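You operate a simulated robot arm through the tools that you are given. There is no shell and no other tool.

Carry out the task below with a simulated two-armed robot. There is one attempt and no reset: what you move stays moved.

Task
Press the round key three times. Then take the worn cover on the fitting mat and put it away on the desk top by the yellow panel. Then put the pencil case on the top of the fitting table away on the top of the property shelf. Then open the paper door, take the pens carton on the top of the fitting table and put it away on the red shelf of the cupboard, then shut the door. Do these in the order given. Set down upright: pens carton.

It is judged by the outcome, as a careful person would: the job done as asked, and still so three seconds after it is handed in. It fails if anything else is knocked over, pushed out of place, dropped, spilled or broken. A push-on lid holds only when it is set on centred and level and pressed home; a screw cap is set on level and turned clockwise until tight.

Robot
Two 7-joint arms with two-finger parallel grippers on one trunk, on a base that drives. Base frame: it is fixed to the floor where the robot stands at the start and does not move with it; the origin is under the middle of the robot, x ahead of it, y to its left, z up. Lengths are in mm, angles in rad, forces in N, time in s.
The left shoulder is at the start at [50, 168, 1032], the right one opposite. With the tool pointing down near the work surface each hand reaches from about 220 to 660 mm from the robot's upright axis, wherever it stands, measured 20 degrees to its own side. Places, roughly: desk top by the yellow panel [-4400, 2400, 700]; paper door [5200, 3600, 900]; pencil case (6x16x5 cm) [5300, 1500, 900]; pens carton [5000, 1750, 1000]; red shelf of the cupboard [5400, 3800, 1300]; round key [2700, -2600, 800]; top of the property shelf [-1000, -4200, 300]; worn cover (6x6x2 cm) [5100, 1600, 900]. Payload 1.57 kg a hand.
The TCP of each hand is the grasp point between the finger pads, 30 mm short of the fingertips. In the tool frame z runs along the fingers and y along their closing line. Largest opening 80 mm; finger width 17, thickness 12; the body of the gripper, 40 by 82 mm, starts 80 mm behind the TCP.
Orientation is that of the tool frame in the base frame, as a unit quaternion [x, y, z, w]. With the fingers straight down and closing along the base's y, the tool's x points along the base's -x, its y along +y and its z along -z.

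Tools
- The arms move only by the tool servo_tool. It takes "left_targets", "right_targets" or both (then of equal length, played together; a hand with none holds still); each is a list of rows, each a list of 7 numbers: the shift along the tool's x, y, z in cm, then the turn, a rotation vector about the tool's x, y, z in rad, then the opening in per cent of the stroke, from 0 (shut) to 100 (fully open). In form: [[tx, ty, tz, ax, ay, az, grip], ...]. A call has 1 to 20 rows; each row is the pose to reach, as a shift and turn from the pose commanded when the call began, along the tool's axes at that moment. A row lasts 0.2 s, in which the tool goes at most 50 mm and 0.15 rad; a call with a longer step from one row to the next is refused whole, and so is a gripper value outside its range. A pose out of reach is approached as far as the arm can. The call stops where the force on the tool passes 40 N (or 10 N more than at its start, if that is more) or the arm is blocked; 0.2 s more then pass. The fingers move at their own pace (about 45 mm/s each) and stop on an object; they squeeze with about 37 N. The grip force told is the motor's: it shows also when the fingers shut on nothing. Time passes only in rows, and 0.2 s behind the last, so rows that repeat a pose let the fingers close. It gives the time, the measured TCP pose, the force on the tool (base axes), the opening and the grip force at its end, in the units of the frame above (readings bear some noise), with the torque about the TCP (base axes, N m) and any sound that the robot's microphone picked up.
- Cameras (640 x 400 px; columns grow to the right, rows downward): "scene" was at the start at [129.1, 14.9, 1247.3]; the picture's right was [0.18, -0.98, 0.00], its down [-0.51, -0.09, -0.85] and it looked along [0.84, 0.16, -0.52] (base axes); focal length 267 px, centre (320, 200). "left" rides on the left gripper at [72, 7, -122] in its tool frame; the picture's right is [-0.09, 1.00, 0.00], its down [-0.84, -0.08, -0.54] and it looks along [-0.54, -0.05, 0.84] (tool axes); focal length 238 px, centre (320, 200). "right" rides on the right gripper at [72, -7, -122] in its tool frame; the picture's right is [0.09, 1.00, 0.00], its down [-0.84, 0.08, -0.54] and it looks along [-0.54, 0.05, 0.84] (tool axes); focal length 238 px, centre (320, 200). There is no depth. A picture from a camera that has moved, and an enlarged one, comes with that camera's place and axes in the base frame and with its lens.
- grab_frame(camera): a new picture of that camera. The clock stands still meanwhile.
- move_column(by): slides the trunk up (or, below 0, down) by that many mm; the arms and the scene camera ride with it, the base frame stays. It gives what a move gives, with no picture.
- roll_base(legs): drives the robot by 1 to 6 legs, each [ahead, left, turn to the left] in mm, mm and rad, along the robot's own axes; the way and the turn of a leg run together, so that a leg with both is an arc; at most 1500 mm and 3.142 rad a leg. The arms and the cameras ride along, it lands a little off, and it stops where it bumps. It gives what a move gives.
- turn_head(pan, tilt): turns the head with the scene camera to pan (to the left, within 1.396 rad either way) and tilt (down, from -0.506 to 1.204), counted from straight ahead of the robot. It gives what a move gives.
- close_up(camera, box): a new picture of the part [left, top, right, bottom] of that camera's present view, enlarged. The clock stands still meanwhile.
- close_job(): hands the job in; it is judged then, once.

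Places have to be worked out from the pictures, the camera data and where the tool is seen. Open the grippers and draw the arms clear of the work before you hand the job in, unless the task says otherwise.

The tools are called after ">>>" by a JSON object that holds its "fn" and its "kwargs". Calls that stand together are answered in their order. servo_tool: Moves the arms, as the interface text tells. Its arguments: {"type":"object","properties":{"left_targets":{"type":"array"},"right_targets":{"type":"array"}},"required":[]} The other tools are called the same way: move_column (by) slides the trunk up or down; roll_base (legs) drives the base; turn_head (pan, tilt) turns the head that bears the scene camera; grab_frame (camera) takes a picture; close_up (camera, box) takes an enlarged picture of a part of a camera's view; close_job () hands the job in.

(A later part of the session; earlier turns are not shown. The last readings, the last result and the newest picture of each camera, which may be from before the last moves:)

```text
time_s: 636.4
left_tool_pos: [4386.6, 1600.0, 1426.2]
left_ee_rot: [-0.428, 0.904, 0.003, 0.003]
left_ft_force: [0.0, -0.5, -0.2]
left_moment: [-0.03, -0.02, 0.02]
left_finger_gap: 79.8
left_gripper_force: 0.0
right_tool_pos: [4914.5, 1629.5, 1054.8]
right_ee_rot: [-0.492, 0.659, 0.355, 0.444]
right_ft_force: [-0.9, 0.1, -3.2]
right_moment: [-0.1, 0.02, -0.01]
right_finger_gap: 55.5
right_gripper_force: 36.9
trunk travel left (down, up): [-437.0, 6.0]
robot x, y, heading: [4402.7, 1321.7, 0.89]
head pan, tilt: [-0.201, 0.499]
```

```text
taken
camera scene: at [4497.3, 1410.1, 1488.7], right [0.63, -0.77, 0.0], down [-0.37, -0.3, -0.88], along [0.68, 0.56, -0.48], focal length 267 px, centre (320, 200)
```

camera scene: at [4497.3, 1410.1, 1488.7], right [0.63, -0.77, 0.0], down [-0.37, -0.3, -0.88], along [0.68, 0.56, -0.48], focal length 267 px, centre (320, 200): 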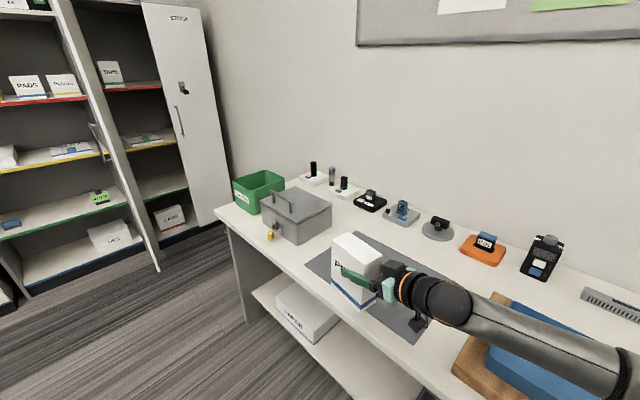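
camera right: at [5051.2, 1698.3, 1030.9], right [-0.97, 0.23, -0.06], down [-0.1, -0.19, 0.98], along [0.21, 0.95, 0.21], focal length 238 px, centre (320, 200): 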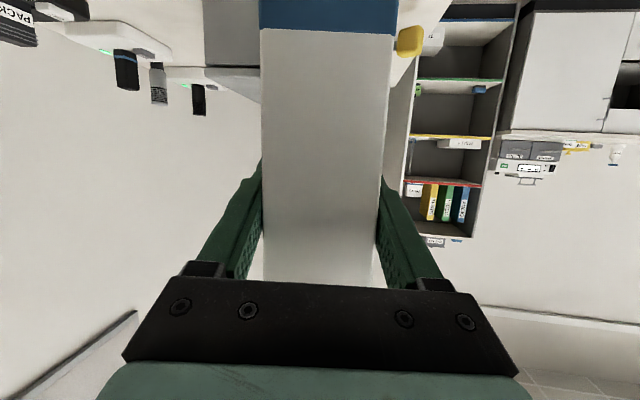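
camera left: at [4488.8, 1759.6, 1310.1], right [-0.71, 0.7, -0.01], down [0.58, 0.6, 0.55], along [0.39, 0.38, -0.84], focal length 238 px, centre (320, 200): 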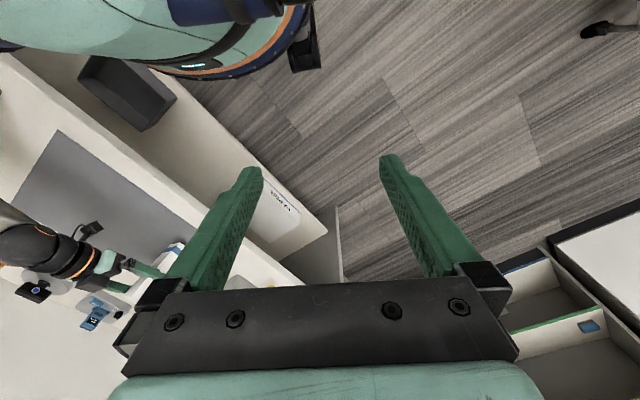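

I raise the carton by 340 mm with the arm and turn the hand so the fingers point straight ahead, still keeping the carton upright.

>>> {"fn": "servo_tool", "kwargs": {"right_targets": [[-3.2, 0, -1.16, 0.0385, 0, 0.014, 45], [-6.4, 0, -2.32, 0.077, 0, 0.028, 45], [-9.6, 0, -3.48, 0.1155, 0, 0.042, 45], [-12.8, 0, -4.64, 0.154, 0, 0.056, 45], [-16, 0, -5.8, 0.1925, 0, 0.07, 45], [-19.2, 0, -6.96, 0.231, 0, 0.084, 45], [-22.4, 0, -8.12, 0.2695, 0, 0.098, 45], [-25.6, 0, -9.28, 0.308, 0, 0.112, 45], [-28.8, 0, -10.44, 0.3465, 0, 0.126, 45], [-32, 0, -11.6, 0.385, 0, 0.14, 45], [-32, 0, -11.6, 0.385, 0, 0.14, 45]]}}

>>> {"fn": "grab_frame", "kwargs": {"camera": "scene"}}

>>> {"fn": "grab_frame", "kwargs": {"camera": "right"}}

```text
time_s: 638.8
left_tool_pos: [4387.6, 1601.0, 1427.1]
left_ee_rot: [-0.427, 0.904, 0.002, 0.002]
left_ft_force: [-0.6, 0.0, 0.1]
left_moment: [0.0, 0.02, 0.0]
left_finger_gap: 79.9
left_gripper_force: 0.2
right_tool_pos: [4926.9, 1630.0, 1396.7]
right_ee_rot: [-0.353, 0.747, 0.254, 0.503]
right_ft_force: [-0.6, -0.3, -2.7]
right_moment: [-0.06, 0.02, 0.01]
right_finger_gap: 55.5
right_gripper_force: 36.9
trunk travel left (down, up): [-437.0, 6.0]
robot x, y, heading: [4398.4, 1326.1, 0.886]
head pan, tilt: [-0.201, 0.499]
```

```text
taken
camera scene: at [4497.7, 1410.1, 1488.7], right [0.63, -0.77, 0.0], down [-0.37, -0.3, -0.88], along [0.68, 0.56, -0.48], focal length 267 px, centre (320, 200)
```

scene: 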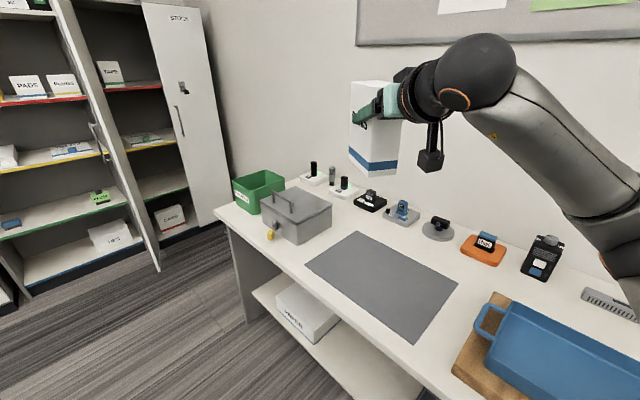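

```text
taken
camera right: at [4843.9, 1517.8, 1372.6], right [-0.8, 0.6, -0.06], down [-0.17, -0.12, 0.98], along [0.58, 0.79, 0.2], focal length 238 px, centre (320, 200)
```

right: 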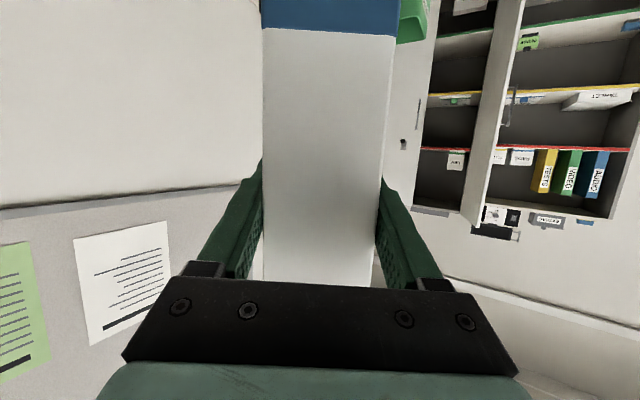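

The carton is held upright at z≈1397 with the shelf level at about 1300. I pull it in by 100 mm for clearance, tuck the left hand inward, and drive toward the cupboard, keeping the arm pointing north-east until I'm past the open door.

>>> {"fn": "servo_tool", "kwargs": {"left_targets": [[1, -3.3, 0, 0, 0, 0, 100], [2, -6.6, 0, 0, 0, 0, 100], [3, -10, 0, 0, 0, 0, 100], [3, -10, 0, 0, 0, 0, 100]], "right_targets": [[1.2, 0, -3.1, 0, 0, 0, 45], [2.4, 0, -6.2, 0, 0, 0, 45], [3.65, 0, -9.3, 0, 0, 0, 45], [3.65, 0, -9.3, 0, 0, 0, 45]]}}

>>> {"fn": "roll_base", "kwargs": {"legs": [[1205, 776, 0]]}}

>>> {"fn": "turn_head", "kwargs": {"pan": 0.3, "tilt": 0.4}}

>>> {"fn": "grab_frame", "kwargs": {"camera": "scene"}}

```text
time_s: 639.4
left_tool_pos: [4418.2, 1558.7, 1426.0]
left_ee_rot: [-0.419, 0.908, 0.001, -0.002]
left_ft_force: [-5.8, 12.3, -4.3]
left_moment: [-1.52, -0.85, -1.01]
left_finger_gap: 79.9
left_gripper_force: 0.1
right_tool_pos: [4892.9, 1587.3, 1395.7]
right_ee_rot: [-0.353, 0.747, 0.253, 0.503]
right_ft_force: [-0.3, 0.2, -3.3]
right_moment: [-0.06, 0.06, -0.01]
right_finger_gap: 55.1
right_gripper_force: 37.0
trunk travel left (down, up): [-437.0, 6.0]
robot x, y, heading: [4401.7, 1323.1, 0.891]
head pan, tilt: [-0.201, 0.499]
stopped in row 2 (left hand): the force on the tool passed its limit at 117 N (the readings are from after the stop); the commanded pose is now the measured one
```

```text
time_s: 646.5
left_tool_pos: [4594.5, 2976.7, 1427.9]
left_ee_rot: [-0.419, 0.908, 0.001, -0.001]
left_ft_force: [-12.3, 31.0, -0.1]
left_moment: [-4.23, -1.9, -2.45]
left_finger_gap: 79.9
left_gripper_force: 0.1
right_tool_pos: [5068.6, 3008.4, 1398.0]
right_ee_rot: [-0.353, 0.746, 0.255, 0.504]
right_ft_force: [0.8, 0.9, -3.1]
right_moment: [-0.07, 0.04, -0.01]
right_finger_gap: 55.0
right_gripper_force: 36.9
trunk travel left (down, up): [-437.0, 6.0]
robot x, y, heading: [4577.3, 2744.8, 0.888]
head pan, tilt: [-0.201, 0.499]
```

```text
time_s: 647.5
left_tool_pos: [4591.8, 2977.0, 1429.5]
left_ee_rot: [-0.412, 0.911, -0.001, -0.002]
left_ft_force: [-63.9, 25.4, 30.1]
left_moment: [-4.83, -6.57, -4.69]
left_finger_gap: 80.0
left_gripper_force: 0.0
right_tool_pos: [5068.9, 3008.7, 1396.6]
right_ee_rot: [-0.354, 0.746, 0.254, 0.503]
right_ft_force: [-0.8, 0.2, -3.1]
right_moment: [-0.04, 0.04, 0.0]
right_finger_gap: 55.2
right_gripper_force: 37.2
trunk travel left (down, up): [-437.0, 6.0]
robot x, y, heading: [4577.5, 2744.9, 0.887]
head pan, tilt: [0.3, 0.4]
```

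```text
taken
camera scene: at [4669.3, 2836.7, 1493.1], right [0.71, -0.7, 0.0], down [-0.31, -0.31, -0.9], along [0.63, 0.64, -0.44], focal length 267 px, centre (320, 200)
```

scene: 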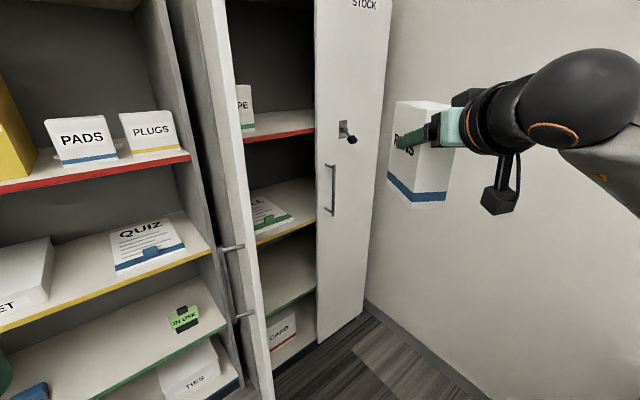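

The left hand is pressing against my own head – that explains the strange force readings. I move it outward and down, away from the head.

>>> {"fn": "servo_tool", "kwargs": {"left_targets": [[0, 2, 0, 0, 0, 0, 100], [0, 5, 0, 0, 0, 0, 100], [0, 6, 3, 0, 0, 0, 100], [0, 6, 7, 0, 0, 0, 100], [0, 6, 11, 0, 0, 0, 100], [0, 6, 15, 0, 0, 0, 100], [0, 6, 19, 0, 0, 0, 100], [0, 6, 22, 0, 0, 0, 100]]}}

>>> {"fn": "turn_head", "kwargs": {"pan": 0.7, "tilt": 0.5}}

>>> {"fn": "grab_frame", "kwargs": {"camera": "scene"}}

```text
time_s: 649.2
left_tool_pos: [4553.5, 3018.0, 1212.5]
left_ee_rot: [-0.419, 0.908, 0.001, -0.002]
left_ft_force: [0.7, -0.6, 0.4]
left_moment: [-0.03, 0.04, -0.04]
left_finger_gap: 79.7
left_gripper_force: 0.0
left hand out of reach, approached as far as the arm can: row 2, 8
right_tool_pos: [5071.5, 3009.3, 1396.9]
right_ee_rot: [-0.353, 0.746, 0.254, 0.503]
right_ft_force: [0.0, 0.3, -3.5]
right_moment: [-0.06, 0.06, 0.0]
right_finger_gap: 55.2
right_gripper_force: 36.8
trunk travel left (down, up): [-437.0, 6.0]
robot x, y, heading: [4580.8, 2741.3, 0.885]
head pan, tilt: [0.3, 0.4]
```

```text
time_s: 650.1
left_tool_pos: [4552.4, 3019.0, 1213.6]
left_ee_rot: [-0.42, 0.908, 0.002, -0.002]
left_ft_force: [-0.7, 0.2, 0.2]
left_moment: [0.02, 0.04, -0.02]
left_finger_gap: 79.9
left_gripper_force: 0.0
right_tool_pos: [5068.7, 3009.2, 1396.6]
right_ee_rot: [-0.352, 0.746, 0.253, 0.505]
right_ft_force: [0.6, 0.6, -3.5]
right_moment: [-0.09, 0.05, 0.0]
right_finger_gap: 54.9
right_gripper_force: 37.0
trunk travel left (down, up): [-437.0, 6.0]
robot x, y, heading: [4578.1, 2744.7, 0.885]
head pan, tilt: [0.7, 0.499]
```

```text
taken
camera scene: at [4603.1, 2862.5, 1488.8], right [1.0, 0.02, 0.0], down [0.01, -0.48, -0.88], along [-0.02, 0.88, -0.48], focal length 267 px, centre (320, 200)
```

scene: 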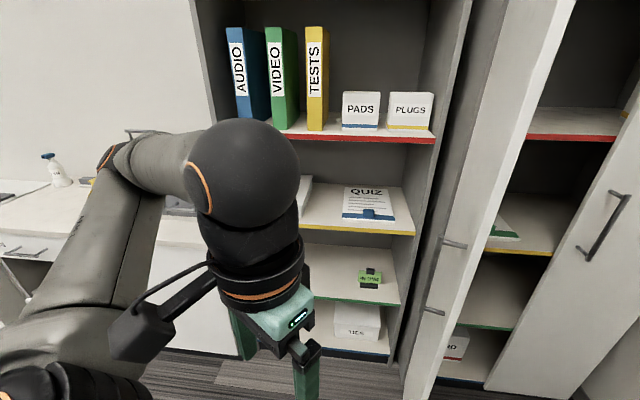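

The left hand is free now. I pull it further back, then drive to the cupboard front, still with the arm toward the north-east.

>>> {"fn": "servo_tool", "kwargs": {"left_targets": [[3, 0, 0, 0, 0, 0, 100], [6, 0, 0, 0, 0, 0, 100], [9, 0, 0, 0, 0, 0, 100]]}}

>>> {"fn": "roll_base", "kwargs": {"legs": [[421, -317, 0]]}}

>>> {"fn": "turn_head", "kwargs": {"pan": 0.5, "tilt": 0.3}}

>>> {"fn": "grab_frame", "kwargs": {"camera": "scene"}}

```text
time_s: 650.9
left_tool_pos: [4517.3, 2955.5, 1256.2]
left_ee_rot: [-0.42, 0.908, 0.001, -0.001]
left_ft_force: [0.0, 0.0, 0.4]
left_moment: [0.02, -0.01, 0.0]
left_finger_gap: 80.0
left_gripper_force: 0.1
left hand out of reach, approached as far as the arm can: row 1, 2, 3
right_tool_pos: [5068.9, 3007.0, 1397.3]
right_ee_rot: [-0.353, 0.746, 0.255, 0.504]
right_ft_force: [0.3, 0.0, -2.3]
right_moment: [-0.03, 0.06, -0.01]
right_finger_gap: 55.0
right_gripper_force: 37.6
trunk travel left (down, up): [-437.0, 6.0]
robot x, y, heading: [4580.1, 2740.9, 0.885]
head pan, tilt: [0.7, 0.499]
```

```text
time_s: 654.3
left_tool_pos: [5035.3, 3081.7, 1255.9]
left_ee_rot: [-0.42, 0.907, 0.002, -0.001]
left_ft_force: [-0.4, -0.4, -0.2]
left_moment: [-0.02, 0.03, -0.01]
left_finger_gap: 80.1
left_gripper_force: 0.1
right_tool_pos: [5585.2, 3134.3, 1397.9]
right_ee_rot: [-0.353, 0.746, 0.255, 0.504]
right_ft_force: [-0.4, -0.7, -3.3]
right_moment: [-0.03, 0.02, 0.0]
right_finger_gap: 54.9
right_gripper_force: 36.8
trunk travel left (down, up): [-437.0, 6.0]
robot x, y, heading: [5100.9, 2868.4, 0.89]
head pan, tilt: [0.7, 0.499]
```

```text
time_s: 655.1
left_tool_pos: [5035.4, 3080.0, 1256.1]
left_ee_rot: [-0.421, 0.907, 0.001, -0.001]
left_ft_force: [0.4, -0.6, -0.2]
left_moment: [0.02, -0.01, -0.01]
left_finger_gap: 80.0
left_gripper_force: 0.0
right_tool_pos: [5585.6, 3135.8, 1397.4]
right_ee_rot: [-0.354, 0.746, 0.255, 0.503]
right_ft_force: [-0.5, -1.0, -3.8]
right_moment: [-0.06, 0.03, 0.03]
right_finger_gap: 54.9
right_gripper_force: 36.9
trunk travel left (down, up): [-437.0, 6.0]
robot x, y, heading: [5090.6, 2868.4, 0.89]
head pan, tilt: [0.499, 0.3]
```

```text
taken
camera scene: at [5138.5, 2988.8, 1507.1], right [0.98, -0.18, 0.0], down [-0.05, -0.29, -0.96], along [0.17, 0.94, -0.3], focal length 267 px, centre (320, 200)
```

scene: 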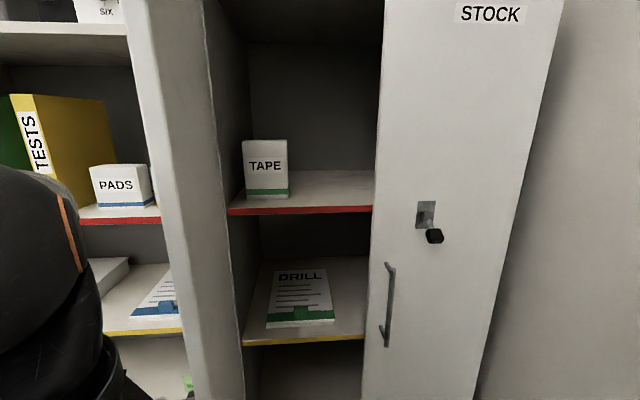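

Clear view: the red shelf top is at z≈1302; the TAPE box's right side is at x≈5182 and the STOCK door begins at x≈5370, so the free spot is around x≈5285. I raise the carton 35 mm and turn left to face the cupboard squarely.

>>> {"fn": "servo_tool", "kwargs": {"right_targets": [[-1.6, 0, -0.64, 0, 0, 0, 45], [-3.3, 0.08, -1.28, 0, 0, 0, 45], [-3.3, 0.08, -1.28, 0, 0, 0, 45]]}}

>>> {"fn": "roll_base", "kwargs": {"legs": [[0, 0, 0.58]]}}

>>> {"fn": "turn_head", "kwargs": {"pan": -0.1, "tilt": 0.3}}

>>> {"fn": "grab_frame", "kwargs": {"camera": "scene"}}

>>> {"fn": "grab_frame", "kwargs": {"camera": "right"}}

```text
time_s: 655.9
left_tool_pos: [5035.2, 3081.6, 1255.5]
left_ee_rot: [-0.42, 0.907, 0.001, -0.002]
left_ft_force: [0.1, 0.9, -0.1]
left_moment: [0.0, -0.01, 0.0]
left_finger_gap: 80.0
left_gripper_force: 0.1
right_tool_pos: [5586.3, 3133.9, 1431.5]
right_ee_rot: [-0.354, 0.746, 0.254, 0.503]
right_ft_force: [-0.3, -0.6, -3.2]
right_moment: [-0.02, 0.02, -0.01]
right_finger_gap: 55.1
right_gripper_force: 36.9
trunk travel left (down, up): [-437.0, 6.0]
robot x, y, heading: [5096.5, 2865.4, 0.891]
head pan, tilt: [0.499, 0.3]
```

```text
time_s: 657.9
left_tool_pos: [4926.9, 3013.5, 1255.9]
left_ee_rot: [-0.661, 0.751, 0.0, -0.001]
left_ft_force: [-0.3, -0.7, -0.6]
left_moment: [0.03, -0.01, 0.01]
left_finger_gap: 79.9
left_gripper_force: 0.0
right_tool_pos: [5360.6, 3359.3, 1432.8]
right_ee_rot: [-0.55, 0.615, 0.387, 0.411]
right_ft_force: [0.7, 0.4, -2.0]
right_moment: [-0.08, 0.03, 0.02]
right_finger_gap: 54.7
right_gripper_force: 37.3
trunk travel left (down, up): [-437.0, 6.0]
robot x, y, heading: [5096.2, 2867.5, 1.468]
head pan, tilt: [0.499, 0.3]
```

```text
time_s: 658.9
left_tool_pos: [4927.3, 3013.9, 1256.3]
left_ee_rot: [-0.661, 0.751, 0.001, -0.002]
left_ft_force: [0.5, -0.2, -0.2]
left_moment: [-0.04, 0.03, -0.01]
left_finger_gap: 80.1
left_gripper_force: 0.1
right_tool_pos: [5362.2, 3358.1, 1432.8]
right_ee_rot: [-0.551, 0.615, 0.387, 0.41]
right_ft_force: [1.2, 0.5, -2.1]
right_moment: [-0.07, 0.03, 0.01]
right_finger_gap: 54.5
right_gripper_force: 37.5
trunk travel left (down, up): [-437.0, 6.0]
robot x, y, heading: [5094.8, 2868.0, 1.47]
head pan, tilt: [-0.099, 0.3]
```

```text
taken
camera scene: at [5119.4, 2997.2, 1507.1], right [0.98, -0.2, 0.0], down [-0.06, -0.29, -0.96], along [0.19, 0.94, -0.3], focal length 267 px, centre (320, 200)
```

scene: 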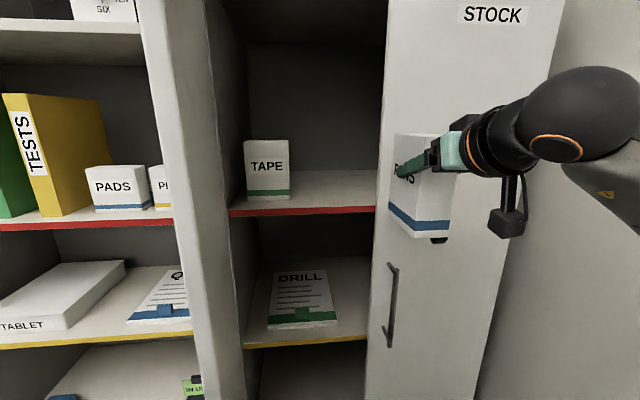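

```text
taken
camera right: at [5353.9, 3219.0, 1408.4], right [-1.0, 0.06, -0.06], down [-0.07, -0.19, 0.98], along [0.05, 0.98, 0.2], focal length 238 px, centre (320, 200)
```

right: 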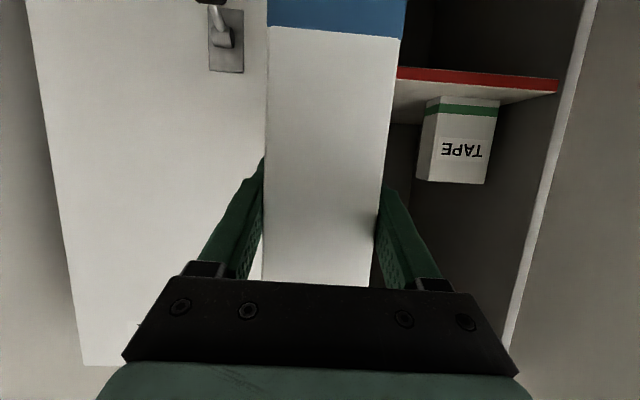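

I shift the carton left by 105 mm so it lines up with the free spot, then bring the base 80 mm forward.

>>> {"fn": "servo_tool", "kwargs": {"right_targets": [[0, 3.5, 0, 0, 0, 0, 45], [0, 7, 0, 0, 0, 0, 45], [0, 10.5, 0, 0, 0, 0, 45], [0, 10.5, 0, 0, 0, 0, 45]]}}

>>> {"fn": "roll_base", "kwargs": {"legs": [[80, 0, 0]]}}

>>> {"fn": "grab_frame", "kwargs": {"camera": "scene"}}

>>> {"fn": "grab_frame", "kwargs": {"camera": "right"}}

```text
time_s: 659.9
left_tool_pos: [4928.4, 3014.4, 1255.4]
left_ee_rot: [-0.661, 0.75, 0.001, -0.002]
left_ft_force: [-0.2, 0.3, 0.0]
left_moment: [0.0, 0.01, 0.0]
left_finger_gap: 80.1
left_gripper_force: 0.1
right_tool_pos: [5257.1, 3368.0, 1435.0]
right_ee_rot: [-0.551, 0.615, 0.387, 0.411]
right_ft_force: [0.7, -0.1, -2.0]
right_moment: [-0.04, 0.03, 0.02]
right_finger_gap: 54.8
right_gripper_force: 36.9
trunk travel left (down, up): [-437.0, 6.0]
robot x, y, heading: [5097.1, 2863.6, 1.468]
head pan, tilt: [-0.099, 0.3]
```

```text
time_s: 660.9
left_tool_pos: [4936.5, 3094.8, 1255.1]
left_ee_rot: [-0.66, 0.751, 0.001, -0.001]
left_ft_force: [-0.3, 0.2, -0.4]
left_moment: [-0.01, -0.01, -0.02]
left_finger_gap: 79.9
left_gripper_force: 0.1
right_tool_pos: [5264.3, 3448.2, 1436.5]
right_ee_rot: [-0.551, 0.615, 0.387, 0.411]
right_ft_force: [-0.5, 0.7, -2.7]
right_moment: [-0.09, -0.03, 0.02]
right_finger_gap: 54.8
right_gripper_force: 37.1
trunk travel left (down, up): [-437.0, 6.0]
robot x, y, heading: [5105.2, 2946.0, 1.469]
head pan, tilt: [-0.099, 0.3]
```

```text
taken
camera scene: at [5127.9, 3077.8, 1507.1], right [0.98, -0.2, 0.0], down [-0.06, -0.29, -0.95], along [0.19, 0.94, -0.3], focal length 267 px, centre (320, 200)
```

scene: 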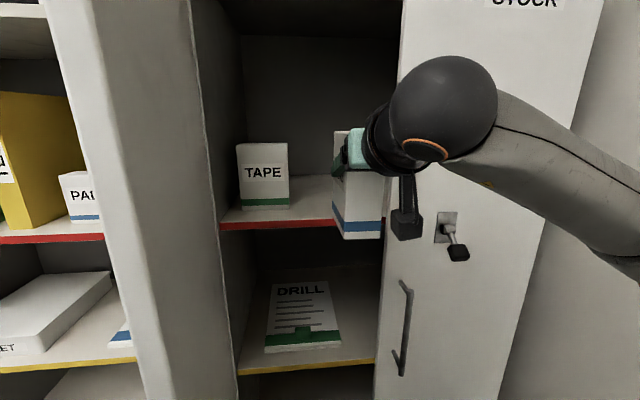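

```text
taken
camera right: at [5256.8, 3308.6, 1411.9], right [-1.0, 0.06, -0.06], down [-0.07, -0.19, 0.98], along [0.05, 0.98, 0.2], focal length 238 px, centre (320, 200)
```

right: 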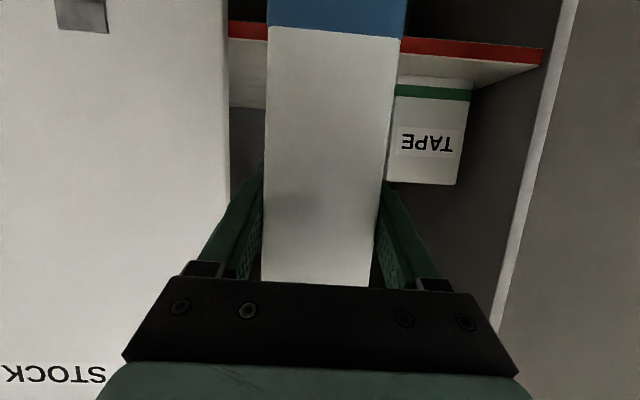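

The carton is in front of the free spot with its bottom about 40 mm above the shelf. I move it in horizontally, 130 mm first.

>>> {"fn": "servo_tool", "kwargs": {"right_targets": [[-1.19, 0.03, 3.05, 0, 0, 0, 45], [-2.38, 0.06, 6.1, 0, 0, 0, 45], [-3.57, 0.09, 9.15, 0, 0, 0, 45], [-4.76, 0.12, 12.2, 0, 0, 0, 45], [-4.76, 0.12, 12.2, 0, 0, 0, 45]]}}

>>> {"fn": "grab_frame", "kwargs": {"camera": "scene"}}

>>> {"fn": "grab_frame", "kwargs": {"camera": "right"}}

```text
time_s: 662.1
left_tool_pos: [4937.1, 3093.3, 1255.8]
left_ee_rot: [-0.66, 0.751, 0.002, -0.001]
left_ft_force: [0.3, 0.8, 0.3]
left_moment: [0.03, 0.01, -0.04]
left_finger_gap: 80.1
left_gripper_force: 0.1
right_tool_pos: [5276.0, 3577.9, 1435.4]
right_ee_rot: [-0.551, 0.614, 0.387, 0.411]
right_ft_force: [0.0, -0.5, -3.2]
right_moment: [-0.11, -0.03, -0.01]
right_finger_gap: 54.5
right_gripper_force: 37.1
trunk travel left (down, up): [-437.0, 6.0]
robot x, y, heading: [5101.9, 2948.1, 1.466]
head pan, tilt: [-0.099, 0.3]
```

```text
taken
camera scene: at [5128.0, 3076.5, 1507.2], right [0.98, -0.2, 0.0], down [-0.06, -0.29, -0.96], along [0.19, 0.94, -0.3], focal length 267 px, centre (320, 200)
```

scene: 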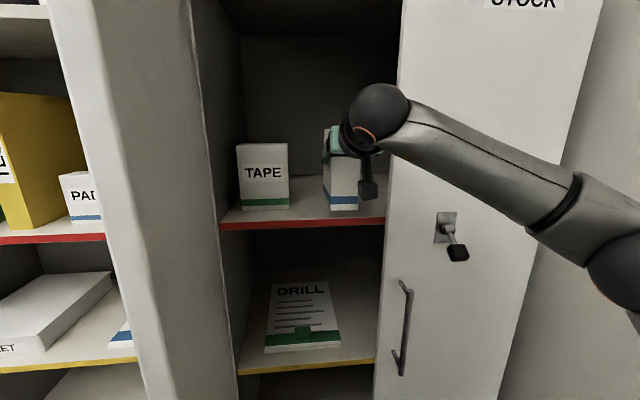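

```text
taken
camera right: at [5269.1, 3438.5, 1411.2], right [-1.0, 0.06, -0.06], down [-0.07, -0.2, 0.98], along [0.05, 0.98, 0.2], focal length 238 px, centre (320, 200)
```

right: 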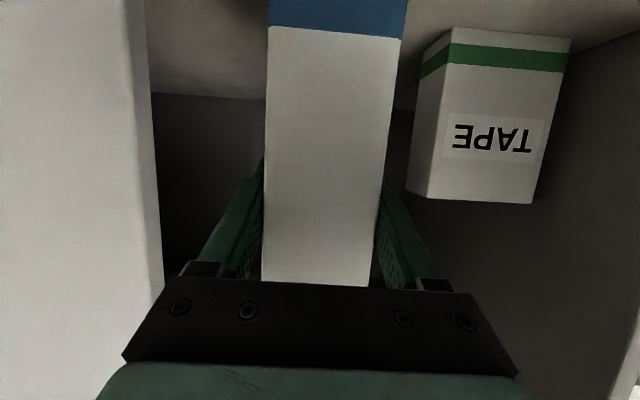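

Going in well: TAPE box and door edge are both clear. I continue another 105 mm inward.

>>> {"fn": "servo_tool", "kwargs": {"right_targets": [[-1.0, 0.02, 2.5, 0, 0, 0, 45], [-1.95, 0.04, 5, 0, 0, 0, 45], [-2.9, 0.06, 7.5, 0, 0, 0, 45], [-3.8, 0.08, 9.75, 0, 0, 0, 45], [-3.8, 0.08, 9.75, 0, 0, 0, 45]]}}

>>> {"fn": "grab_frame", "kwargs": {"camera": "scene"}}

>>> {"fn": "grab_frame", "kwargs": {"camera": "right"}}

```text
time_s: 663.3
left_tool_pos: [4937.7, 3094.4, 1255.2]
left_ee_rot: [-0.66, 0.751, 0.002, -0.001]
left_ft_force: [0.4, 0.5, -0.3]
left_moment: [0.02, -0.01, 0.01]
left_finger_gap: 80.0
left_gripper_force: 0.0
right_tool_pos: [5284.5, 3683.4, 1434.1]
right_ee_rot: [-0.551, 0.614, 0.388, 0.411]
right_ft_force: [1.1, 0.1, -2.5]
right_moment: [-0.1, 0.0, -0.02]
right_finger_gap: 54.8
right_gripper_force: 37.0
trunk travel left (down, up): [-437.0, 6.0]
robot x, y, heading: [5103.7, 2947.1, 1.462]
head pan, tilt: [-0.099, 0.3]
```

```text
taken
camera scene: at [5128.5, 3076.8, 1507.2], right [0.98, -0.2, 0.0], down [-0.06, -0.29, -0.96], along [0.19, 0.94, -0.3], focal length 267 px, centre (320, 200)
```

scene: 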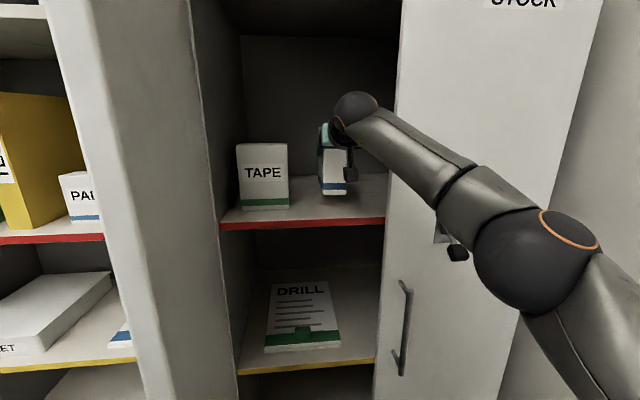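

```text
taken
camera right: at [5278.3, 3543.1, 1411.9], right [-1.0, 0.06, -0.06], down [-0.07, -0.2, 0.98], along [0.05, 0.98, 0.2], focal length 238 px, centre (320, 200)
```

right: 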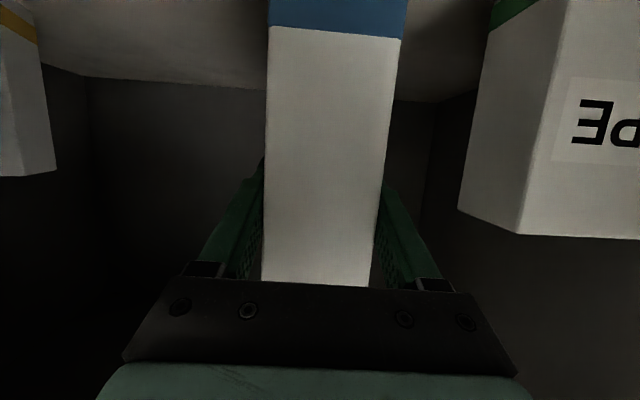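

In place above the spot. I lower 25 mm, then feel for the shelf in small steps.

>>> {"fn": "servo_tool", "kwargs": {"right_targets": [[0.93, 0, 0.36, 0, 0, 0, 45], [1.86, 0, 0.73, 0, 0, 0, 45], [2.33, 0, 0.91, 0, 0, 0, 45], [2.33, 0, 0.91, 0, 0, 0, 45]]}}

>>> {"fn": "close_up", "kwargs": {"camera": "scene", "box": [200, 80, 420, 260]}}

>>> {"fn": "servo_tool", "kwargs": {"right_targets": [[0.28, 0, 0.11, 0, 0, 0, 45], [0.56, 0, 0.22, 0, 0, 0, 45], [0.75, 0, 0.29, 0, 0, 0, 45], [0.75, 0, 0.29, 0, 0, 0, 45]]}}

>>> {"fn": "close_up", "kwargs": {"camera": "scene", "box": [200, 80, 420, 260]}}

```text
time_s: 664.3
left_tool_pos: [4935.5, 3093.9, 1255.7]
left_ee_rot: [-0.66, 0.751, 0.002, -0.001]
left_ft_force: [0.6, 0.5, 0.1]
left_moment: [-0.03, 0.0, -0.03]
left_finger_gap: 79.9
left_gripper_force: 0.0
right_tool_pos: [5284.1, 3681.8, 1411.2]
right_ee_rot: [-0.551, 0.614, 0.388, 0.411]
right_ft_force: [-0.6, -0.2, -3.2]
right_moment: [-0.1, 0.04, -0.03]
right_finger_gap: 54.7
right_gripper_force: 37.4
trunk travel left (down, up): [-437.0, 6.0]
robot x, y, heading: [5101.0, 2945.0, 1.467]
head pan, tilt: [-0.099, 0.3]
```

```text
2.22 times, centred on (310, 170) of scene
camera zoom: at [5127.9, 3077.1, 1507.1], right [0.98, -0.2, 0.0], down [-0.06, -0.29, -0.96], along [0.19, 0.94, -0.3], focal length 592 px, centre (342, 267)
```

zoom: 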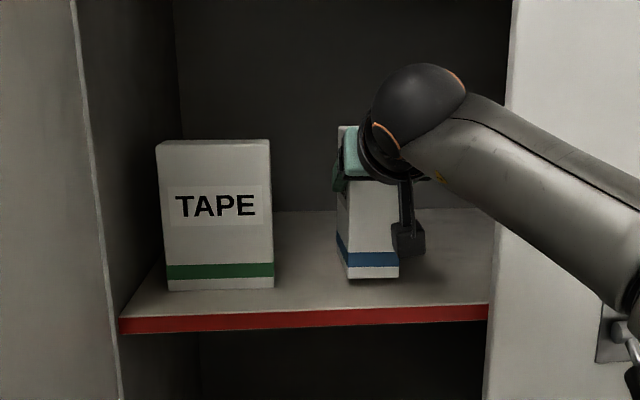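

```text
time_s: 665.3
left_tool_pos: [4935.5, 3093.9, 1256.8]
left_ee_rot: [-0.66, 0.751, 0.001, -0.001]
left_ft_force: [0.7, -0.1, 0.3]
left_moment: [-0.01, 0.01, -0.01]
left_finger_gap: 79.8
left_gripper_force: 0.1
right_tool_pos: [5284.3, 3681.6, 1401.8]
right_ee_rot: [-0.551, 0.615, 0.387, 0.411]
right_ft_force: [0.1, 0.1, -2.6]
right_moment: [-0.08, 0.05, -0.03]
right_finger_gap: 54.8
right_gripper_force: 37.2
trunk travel left (down, up): [-437.0, 6.0]
robot x, y, heading: [5104.1, 2948.4, 1.46]
head pan, tilt: [-0.099, 0.3]
```

```text
2.22 times, centred on (310, 170) of scene
camera zoom: at [5127.8, 3077.1, 1507.1], right [0.98, -0.2, 0.0], down [-0.06, -0.29, -0.96], along [0.19, 0.94, -0.3], focal length 592 px, centre (342, 267)
```

zoom: 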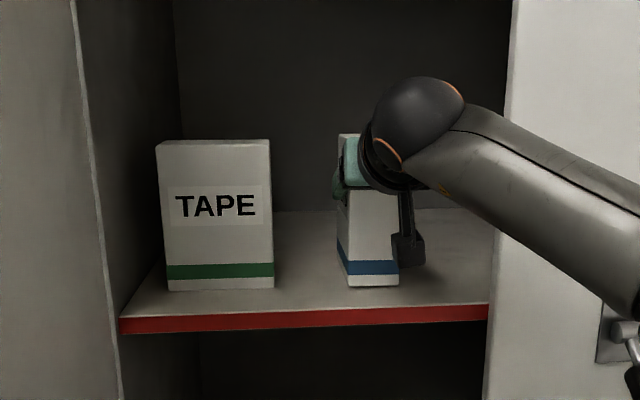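

No contact yet (TCP at 1402). I keep lowering in 2 mm steps.

>>> {"fn": "servo_tool", "kwargs": {"right_targets": [[0.19, 0, 0.07, 0, 0, 0, 45], [0.37, 0, 0.15, 0, 0, 0, 45], [0.56, 0, 0.22, 0, 0, 0, 45], [0.56, 0, 0.22, 0, 0, 0, 45]]}}

>>> {"fn": "close_up", "kwargs": {"camera": "scene", "box": [200, 80, 420, 260]}}

```text
time_s: 666.3
left_tool_pos: [4935.9, 3094.6, 1255.2]
left_ee_rot: [-0.66, 0.752, 0.001, -0.002]
left_ft_force: [-0.2, 0.7, -0.6]
left_moment: [0.02, 0.03, 0.01]
left_finger_gap: 79.8
left_gripper_force: 0.1
right_tool_pos: [5283.6, 3680.8, 1399.4]
right_ee_rot: [-0.549, 0.613, 0.389, 0.413]
right_ft_force: [1.2, 3.0, 9.5]
right_moment: [1.19, -0.51, 0.04]
right_finger_gap: 54.7
right_gripper_force: 36.7
trunk travel left (down, up): [-437.0, 6.0]
robot x, y, heading: [5105.6, 2951.0, 1.463]
head pan, tilt: [-0.099, 0.3]
```

```text
2.22 times, centred on (310, 170) of scene
camera zoom: at [5127.6, 3075.8, 1507.4], right [0.98, -0.2, 0.0], down [-0.06, -0.29, -0.96], along [0.19, 0.94, -0.29], focal length 592 px, centre (342, 267)
```

zoom: 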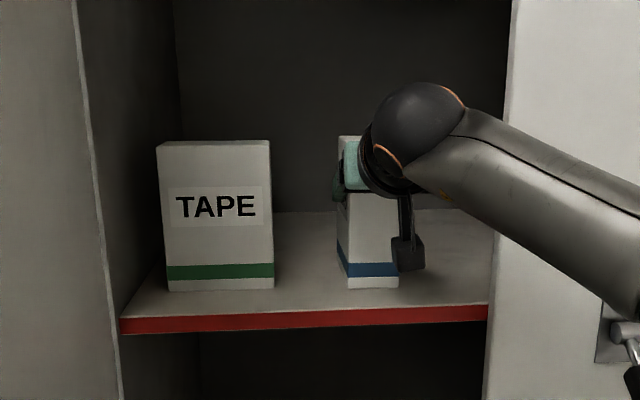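

Contact: the far bottom edge touches first (carton pitched by ~1°). I level it with a tiny pitch correction, then check forces.

>>> {"fn": "servo_tool", "kwargs": {"right_targets": [[0, 0, 0, 0, -0.015, 0, 45], [0.1, 0, 0.04, 0, -0.018, 0, 45], [0.1, 0, 0.04, 0, -0.018, 0, 45]]}}

>>> {"fn": "grab_frame", "kwargs": {"camera": "right"}}

```text
time_s: 667.1
left_tool_pos: [4935.5, 3092.2, 1256.5]
left_ee_rot: [-0.66, 0.751, 0.002, 0.0]
left_ft_force: [0.5, 1.2, -0.9]
left_moment: [-0.02, -0.01, -0.03]
left_finger_gap: 79.8
left_gripper_force: 0.1
right_tool_pos: [5282.1, 3679.7, 1401.5]
right_ee_rot: [-0.546, 0.609, 0.394, 0.418]
right_ft_force: [2.7, 1.9, 20.5]
right_moment: [-0.6, -0.71, 0.12]
right_finger_gap: 55.2
right_gripper_force: 37.3
trunk travel left (down, up): [-437.0, 6.0]
robot x, y, heading: [5102.1, 2944.5, 1.465]
head pan, tilt: [-0.099, 0.3]
```

```text
taken
camera right: at [5275.7, 3540.6, 1373.2], right [-1.0, 0.06, -0.06], down [-0.08, -0.22, 0.97], along [0.05, 0.97, 0.22], focal length 238 px, centre (320, 200)
```

right: 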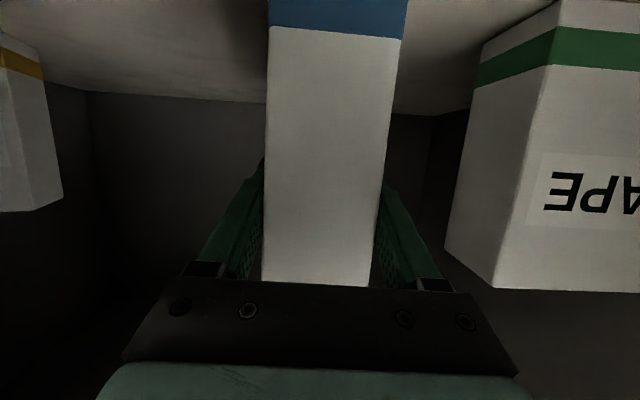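

Firm, nearly flat contact (20 N). I ease off slightly and open the fingers.

>>> {"fn": "servo_tool", "kwargs": {"right_targets": [[-0.1, 0, -0.04, 0, 0, 0, 45], [-0.1, 0, -0.04, 0, 0, 0, 60], [-0.1, 0, -0.04, 0, 0, 0, 75], [-0.1, 0, -0.04, 0, 0, 0, 92], [-0.1, 0, -0.04, 0, 0, 0, 92]]}}

>>> {"fn": "grab_frame", "kwargs": {"camera": "right"}}

>>> {"fn": "close_up", "kwargs": {"camera": "scene", "box": [200, 80, 420, 260]}}

```text
time_s: 668.3
left_tool_pos: [4936.0, 3094.5, 1256.3]
left_ee_rot: [-0.661, 0.751, 0.001, -0.001]
left_ft_force: [-0.2, 0.2, -0.1]
left_moment: [0.01, -0.01, -0.03]
left_finger_gap: 80.1
left_gripper_force: 0.1
right_tool_pos: [5282.8, 3683.7, 1396.7]
right_ee_rot: [-0.548, 0.61, 0.393, 0.415]
right_ft_force: [0.0, 1.0, -0.6]
right_moment: [0.02, -0.04, 0.03]
right_finger_gap: 73.5
right_gripper_force: 0.0
trunk travel left (down, up): [-437.0, 6.0]
robot x, y, heading: [5101.4, 2948.0, 1.465]
head pan, tilt: [-0.099, 0.3]
```

```text
taken
camera right: at [5275.3, 3543.1, 1370.4], right [-1.0, 0.06, -0.06], down [-0.07, -0.21, 0.97], along [0.05, 0.98, 0.22], focal length 238 px, centre (320, 200)
```

right: 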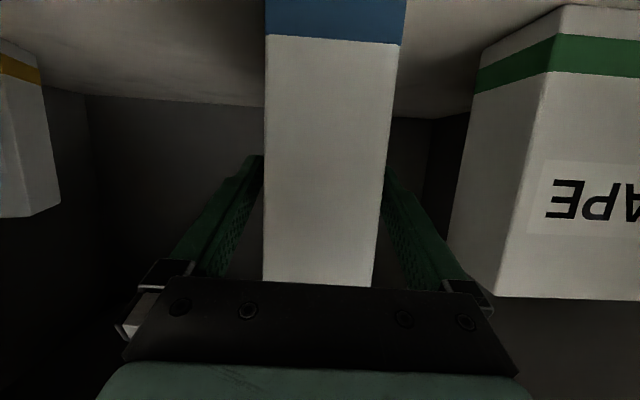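

```text
2.22 times, centred on (310, 170) of scene
camera zoom: at [5127.8, 3076.6, 1507.2], right [0.98, -0.2, 0.0], down [-0.06, -0.29, -0.96], along [0.19, 0.94, -0.3], focal length 592 px, centre (342, 267)
```

zoom: 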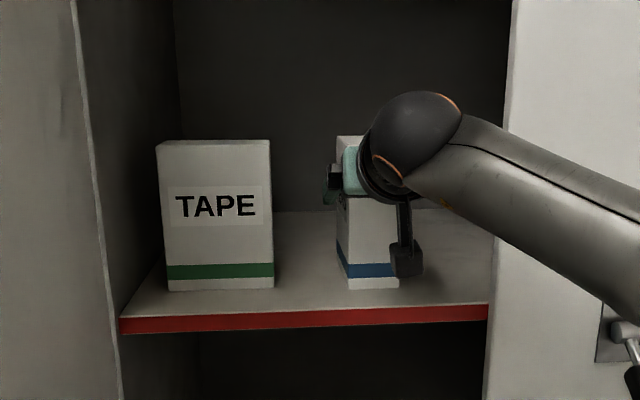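

The carton stands on the red shelf on its own. I withdraw the open fingers straight back.

>>> {"fn": "servo_tool", "kwargs": {"right_targets": [[0.7, 0, -1.87, 0, 0, 0, 92], [1.8, 0, -4.68, 0, 0, 0, 92], [2.9, 0, -7.5, 0, 0, 0, 92], [4.0, 0, -10.3, 0, 0, 0, 92], [5.1, 0, -13.1, 0, 0, 0, 92], [6.2, 0, -15.9, 0, 0, 0, 92], [7.3, 0, -18.7, 0, 0, 0, 92]]}}

>>> {"fn": "grab_frame", "kwargs": {"camera": "scene"}}

>>> {"fn": "grab_frame", "kwargs": {"camera": "right"}}

```text
time_s: 669.9
left_tool_pos: [4937.6, 3092.6, 1255.8]
left_ee_rot: [-0.66, 0.751, 0.001, -0.001]
left_ft_force: [-0.5, 0.3, 0.2]
left_moment: [0.03, -0.01, 0.04]
left_finger_gap: 80.2
left_gripper_force: 0.1
right_tool_pos: [5266.5, 3481.3, 1395.0]
right_ee_rot: [-0.546, 0.611, 0.393, 0.417]
right_ft_force: [-0.2, 0.2, -0.2]
right_moment: [0.0, -0.01, 0.03]
right_finger_gap: 73.4
right_gripper_force: 0.1
trunk travel left (down, up): [-437.0, 6.0]
robot x, y, heading: [5105.9, 2945.9, 1.467]
head pan, tilt: [-0.099, 0.3]
```

```text
taken
camera scene: at [5127.9, 3076.1, 1507.3], right [0.98, -0.2, 0.0], down [-0.06, -0.29, -0.96], along [0.19, 0.94, -0.3], focal length 267 px, centre (320, 200)
```

scene: 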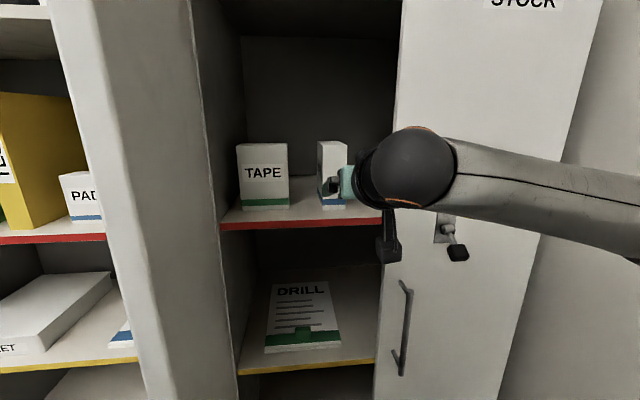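

```text
taken
camera right: at [5258.8, 3341.9, 1367.3], right [-1.0, 0.06, -0.06], down [-0.07, -0.21, 0.97], along [0.05, 0.97, 0.22], focal length 238 px, centre (320, 200)
```

right: 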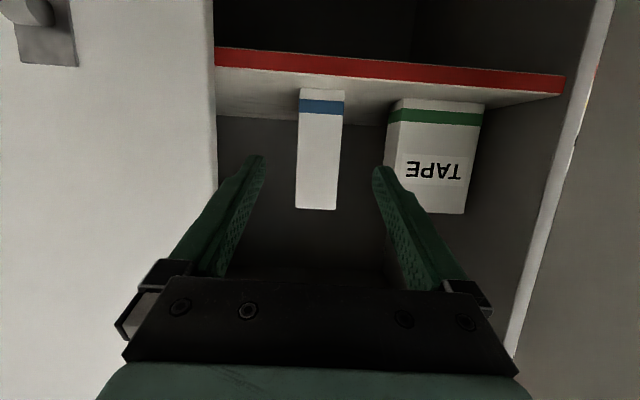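

The pens carton stands upright on the red shelf beside TAPE. Now I fold the hand back to fingers-down, close it and draw it in, to go around the door's edge and shut it.

>>> {"fn": "servo_tool", "kwargs": {"right_targets": [[1.87, -0.51, -1.74, 0.003, 0.1356, 0, 60], [3.73, -1.02, -3.49, 0.006, 0.271, -0.001, 30], [5.6, -1.53, -5.23, 0.009, 0.407, -0.002, 0], [7.5, -2.04, -6.98, 0.012, 0.542, -0.003, 0], [9.3, -2.56, -8.72, 0.016, 0.678, -0.003, 0], [11.2, -3.07, -10.5, 0.019, 0.813, -0.004, 0], [13.1, -3.58, -12.2, 0.022, 0.949, -0.005, 0], [14.9, -4.09, -14, 0.025, 1.084, -0.005, 0], [16.8, -4.6, -15.7, 0.028, 1.22, -0.006, 0], [16.8, -4.6, -15.7, 0.028, 1.22, -0.006, 0]]}}

>>> {"fn": "roll_base", "kwargs": {"legs": [[-150, 0, 0]]}}

>>> {"fn": "grab_frame", "kwargs": {"camera": "scene"}}

```text
time_s: 672.1
left_tool_pos: [4935.0, 3093.9, 1255.5]
left_ee_rot: [-0.66, 0.751, 0.002, -0.001]
left_ft_force: [-0.4, 0.1, 0.4]
left_moment: [-0.02, 0.02, 0.02]
left_finger_gap: 80.0
left_gripper_force: 0.2
right_tool_pos: [5289.5, 3273.0, 1288.9]
right_ee_rot: [-0.669, 0.744, -0.003, -0.001]
right_ft_force: [-0.1, 1.0, 0.5]
right_moment: [-0.02, -0.04, 0.01]
right_finger_gap: 0.0
right_gripper_force: 21.4
trunk travel left (down, up): [-437.0, 6.0]
robot x, y, heading: [5101.6, 2943.2, 1.465]
head pan, tilt: [-0.099, 0.3]
```

```text
time_s: 673.5
left_tool_pos: [4919.7, 2942.6, 1256.3]
left_ee_rot: [-0.661, 0.75, 0.002, -0.001]
left_ft_force: [-1.0, 0.6, -0.6]
left_moment: [0.05, 0.0, 0.01]
left_finger_gap: 80.1
left_gripper_force: 0.0
right_tool_pos: [5271.8, 3121.0, 1290.7]
right_ee_rot: [-0.669, 0.743, -0.001, -0.001]
right_ft_force: [0.1, -0.4, 0.6]
right_moment: [0.0, -0.01, 0.04]
right_finger_gap: 0.1
right_gripper_force: 21.2
trunk travel left (down, up): [-437.0, 6.0]
robot x, y, heading: [5091.6, 2801.3, 1.467]
head pan, tilt: [-0.099, 0.3]
```

```text
taken
camera scene: at [5111.8, 2925.5, 1507.3], right [0.98, -0.2, 0.0], down [-0.06, -0.29, -0.96], along [0.19, 0.94, -0.29], focal length 267 px, centre (320, 200)
```

scene: 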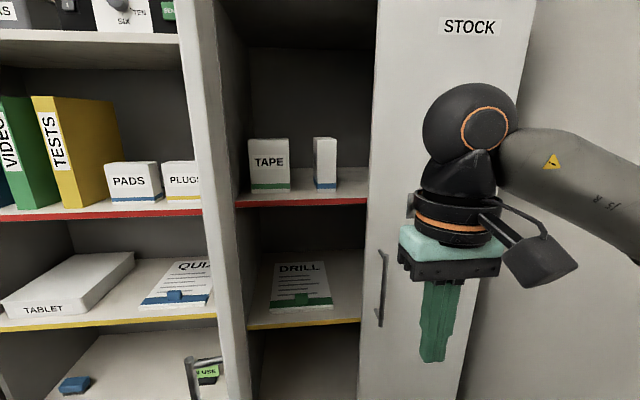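

The view confirms the carton upright on the red shelf. To shut the door I use the left hand from the door's outer side: I close the left fingers, move the hand left, then forward past the door's edge, above the handle height.

>>> {"fn": "servo_tool", "kwargs": {"left_targets": [[0, 3.8, -1, 0, 0, 0, 60], [0, 7.6, -2.2, 0, 0, 0, 30], [0, 11.6, -3.5, 0, 0, 0, 0], [-4.5, 11.6, -3.5, 0, 0, 0, 0], [-9, 11.6, -3.5, 0, 0, 0, 0], [-13.5, 11.6, -3.5, 0, 0, 0, 0], [-17, 11.6, -3.5, 0, 0, 0, 0]], "right_targets": [[0, -3, 0, 0, 0, 0, 0], [0, -6, 0, 0, 0, 0, 0], [0, -8, 0, 0, 0, 0, 0], [0, -8, 0, 0, 0, 0, 0], [0, -8, 0, 0, 0, 0, 0], [0, -8, 0, 0, 0, 0, 0], [0, -8, 0, 0, 0, 0, 0]]}}

>>> {"fn": "turn_head", "kwargs": {"pan": 0.4, "tilt": 0.5}}

>>> {"fn": "grab_frame", "kwargs": {"camera": "scene"}}

>>> {"fn": "grab_frame", "kwargs": {"camera": "left"}}

```text
time_s: 675.1
left_tool_pos: [4828.1, 3127.2, 1290.5]
left_ee_rot: [-0.661, 0.751, 0.001, -0.001]
left_ft_force: [0.3, -0.3, -0.2]
left_moment: [-0.03, 0.0, -0.02]
left_finger_gap: 0.0
left_gripper_force: 21.5
left hand out of reach, approached as far as the arm can: row 3, 4
right_tool_pos: [5354.1, 3115.4, 1288.1]
right_ee_rot: [-0.669, 0.743, -0.002, -0.001]
right_ft_force: [0.0, 0.2, -0.6]
right_moment: [0.0, -0.03, -0.05]
right_finger_gap: 0.0
right_gripper_force: 21.0
trunk travel left (down, up): [-437.0, 6.0]
robot x, y, heading: [5087.3, 2794.5, 1.468]
head pan, tilt: [-0.099, 0.3]
```

```text
time_s: 676.0
left_tool_pos: [4827.3, 3126.3, 1289.9]
left_ee_rot: [-0.661, 0.75, 0.002, -0.001]
left_ft_force: [-0.2, 0.1, -0.3]
left_moment: [0.01, 0.0, 0.02]
left_finger_gap: 0.2
left_gripper_force: 21.1
right_tool_pos: [5353.9, 3114.4, 1289.2]
right_ee_rot: [-0.67, 0.742, -0.002, -0.001]
right_ft_force: [0.9, 0.2, 0.3]
right_moment: [0.0, 0.04, -0.02]
right_finger_gap: 0.1
right_gripper_force: 20.6
trunk travel left (down, up): [-437.0, 6.0]
robot x, y, heading: [5085.1, 2797.2, 1.465]
head pan, tilt: [0.4, 0.499]
```

```text
taken
camera scene: at [5066.6, 2922.1, 1488.8], right [0.96, 0.29, 0.0], down [0.14, -0.46, -0.88], along [-0.26, 0.84, -0.48], focal length 267 px, centre (320, 200)
```

scene: 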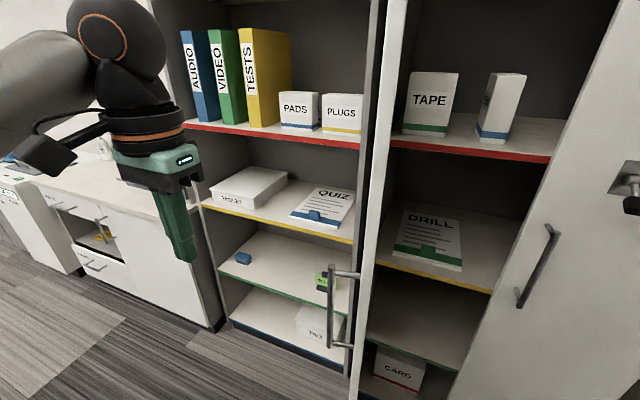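

```text
taken
camera left: at [4811.1, 3054.6, 1411.5], right [-0.98, 0.22, 0.0], down [0.18, 0.82, 0.54], along [0.12, 0.53, -0.84], focal length 238 px, centre (320, 200)
```

left: 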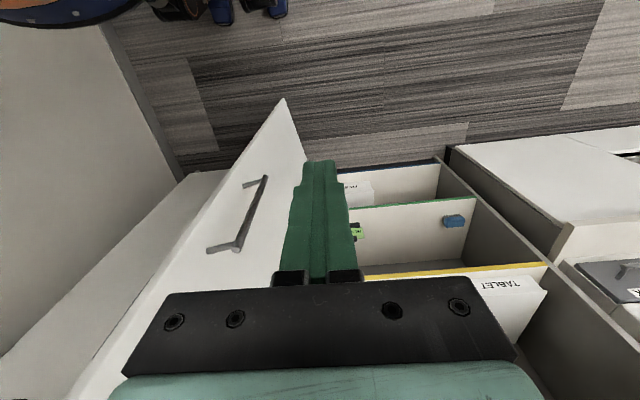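

The door has eased back to about 76°, its outer face near x≈5030. I move the left hand forward beside it and push right to start closing it.

>>> {"fn": "servo_tool", "kwargs": {"left_targets": [[-4.5, 0, 0, 0, 0, 0, 0], [-9, 0, 0, 0, 0, 0, 0], [-13.5, 0, 0, 0, 0, 0, 0], [-14.1, -3.6, 0, 0, 0, 0, 0], [-14.7, -7.2, 0, 0, 0, 0, 0], [-15.3, -10.8, 0, 0, 0, 0, 0], [-16, -14.4, 0, 0, 0, 0, 0], [-16.6, -18, 0, 0, 0, 0, 0], [-17.2, -21.6, 0, 0, 0, 0, 0], [-17.8, -25, 0, 0, 0, 0, 0]]}}

>>> {"fn": "grab_frame", "kwargs": {"camera": "scene"}}

>>> {"fn": "grab_frame", "kwargs": {"camera": "left"}}

```text
time_s: 678.2
left_tool_pos: [5099.2, 3272.8, 1290.7]
left_ee_rot: [-0.661, 0.75, 0.001, -0.002]
left_ft_force: [1.0, -1.2, 0.5]
left_moment: [-0.02, 0.06, -0.01]
left_finger_gap: 0.0
left_gripper_force: 21.8
right_tool_pos: [5354.5, 3114.2, 1289.3]
right_ee_rot: [-0.669, 0.743, -0.001, -0.001]
right_ft_force: [0.5, 0.1, -0.2]
right_moment: [0.01, 0.01, 0.03]
right_finger_gap: 0.1
right_gripper_force: 21.5
trunk travel left (down, up): [-437.0, 6.0]
robot x, y, heading: [5087.4, 2793.6, 1.464]
head pan, tilt: [0.4, 0.499]
```

```text
taken
camera scene: at [5068.0, 2922.1, 1488.8], right [0.96, 0.29, 0.0], down [0.14, -0.46, -0.88], along [-0.26, 0.84, -0.48], focal length 267 px, centre (320, 200)
```

scene: 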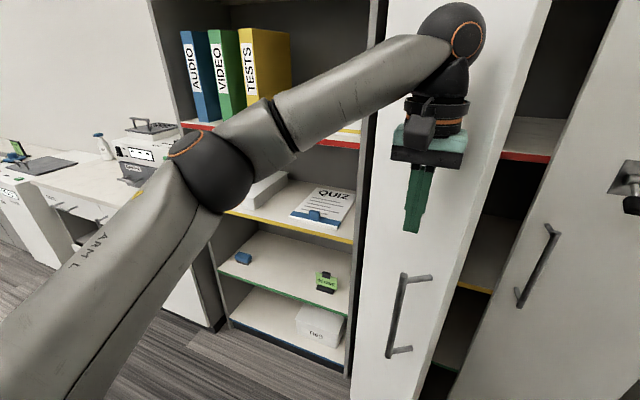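

```text
taken
camera left: at [5084.2, 3200.2, 1412.3], right [-0.98, 0.22, 0.0], down [0.19, 0.82, 0.54], along [0.12, 0.53, -0.84], focal length 238 px, centre (320, 200)
```

left: 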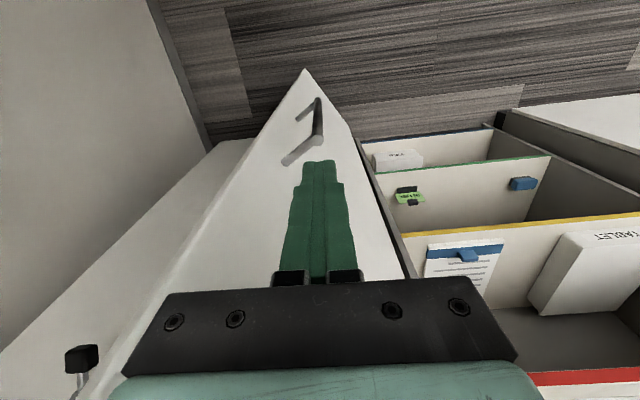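

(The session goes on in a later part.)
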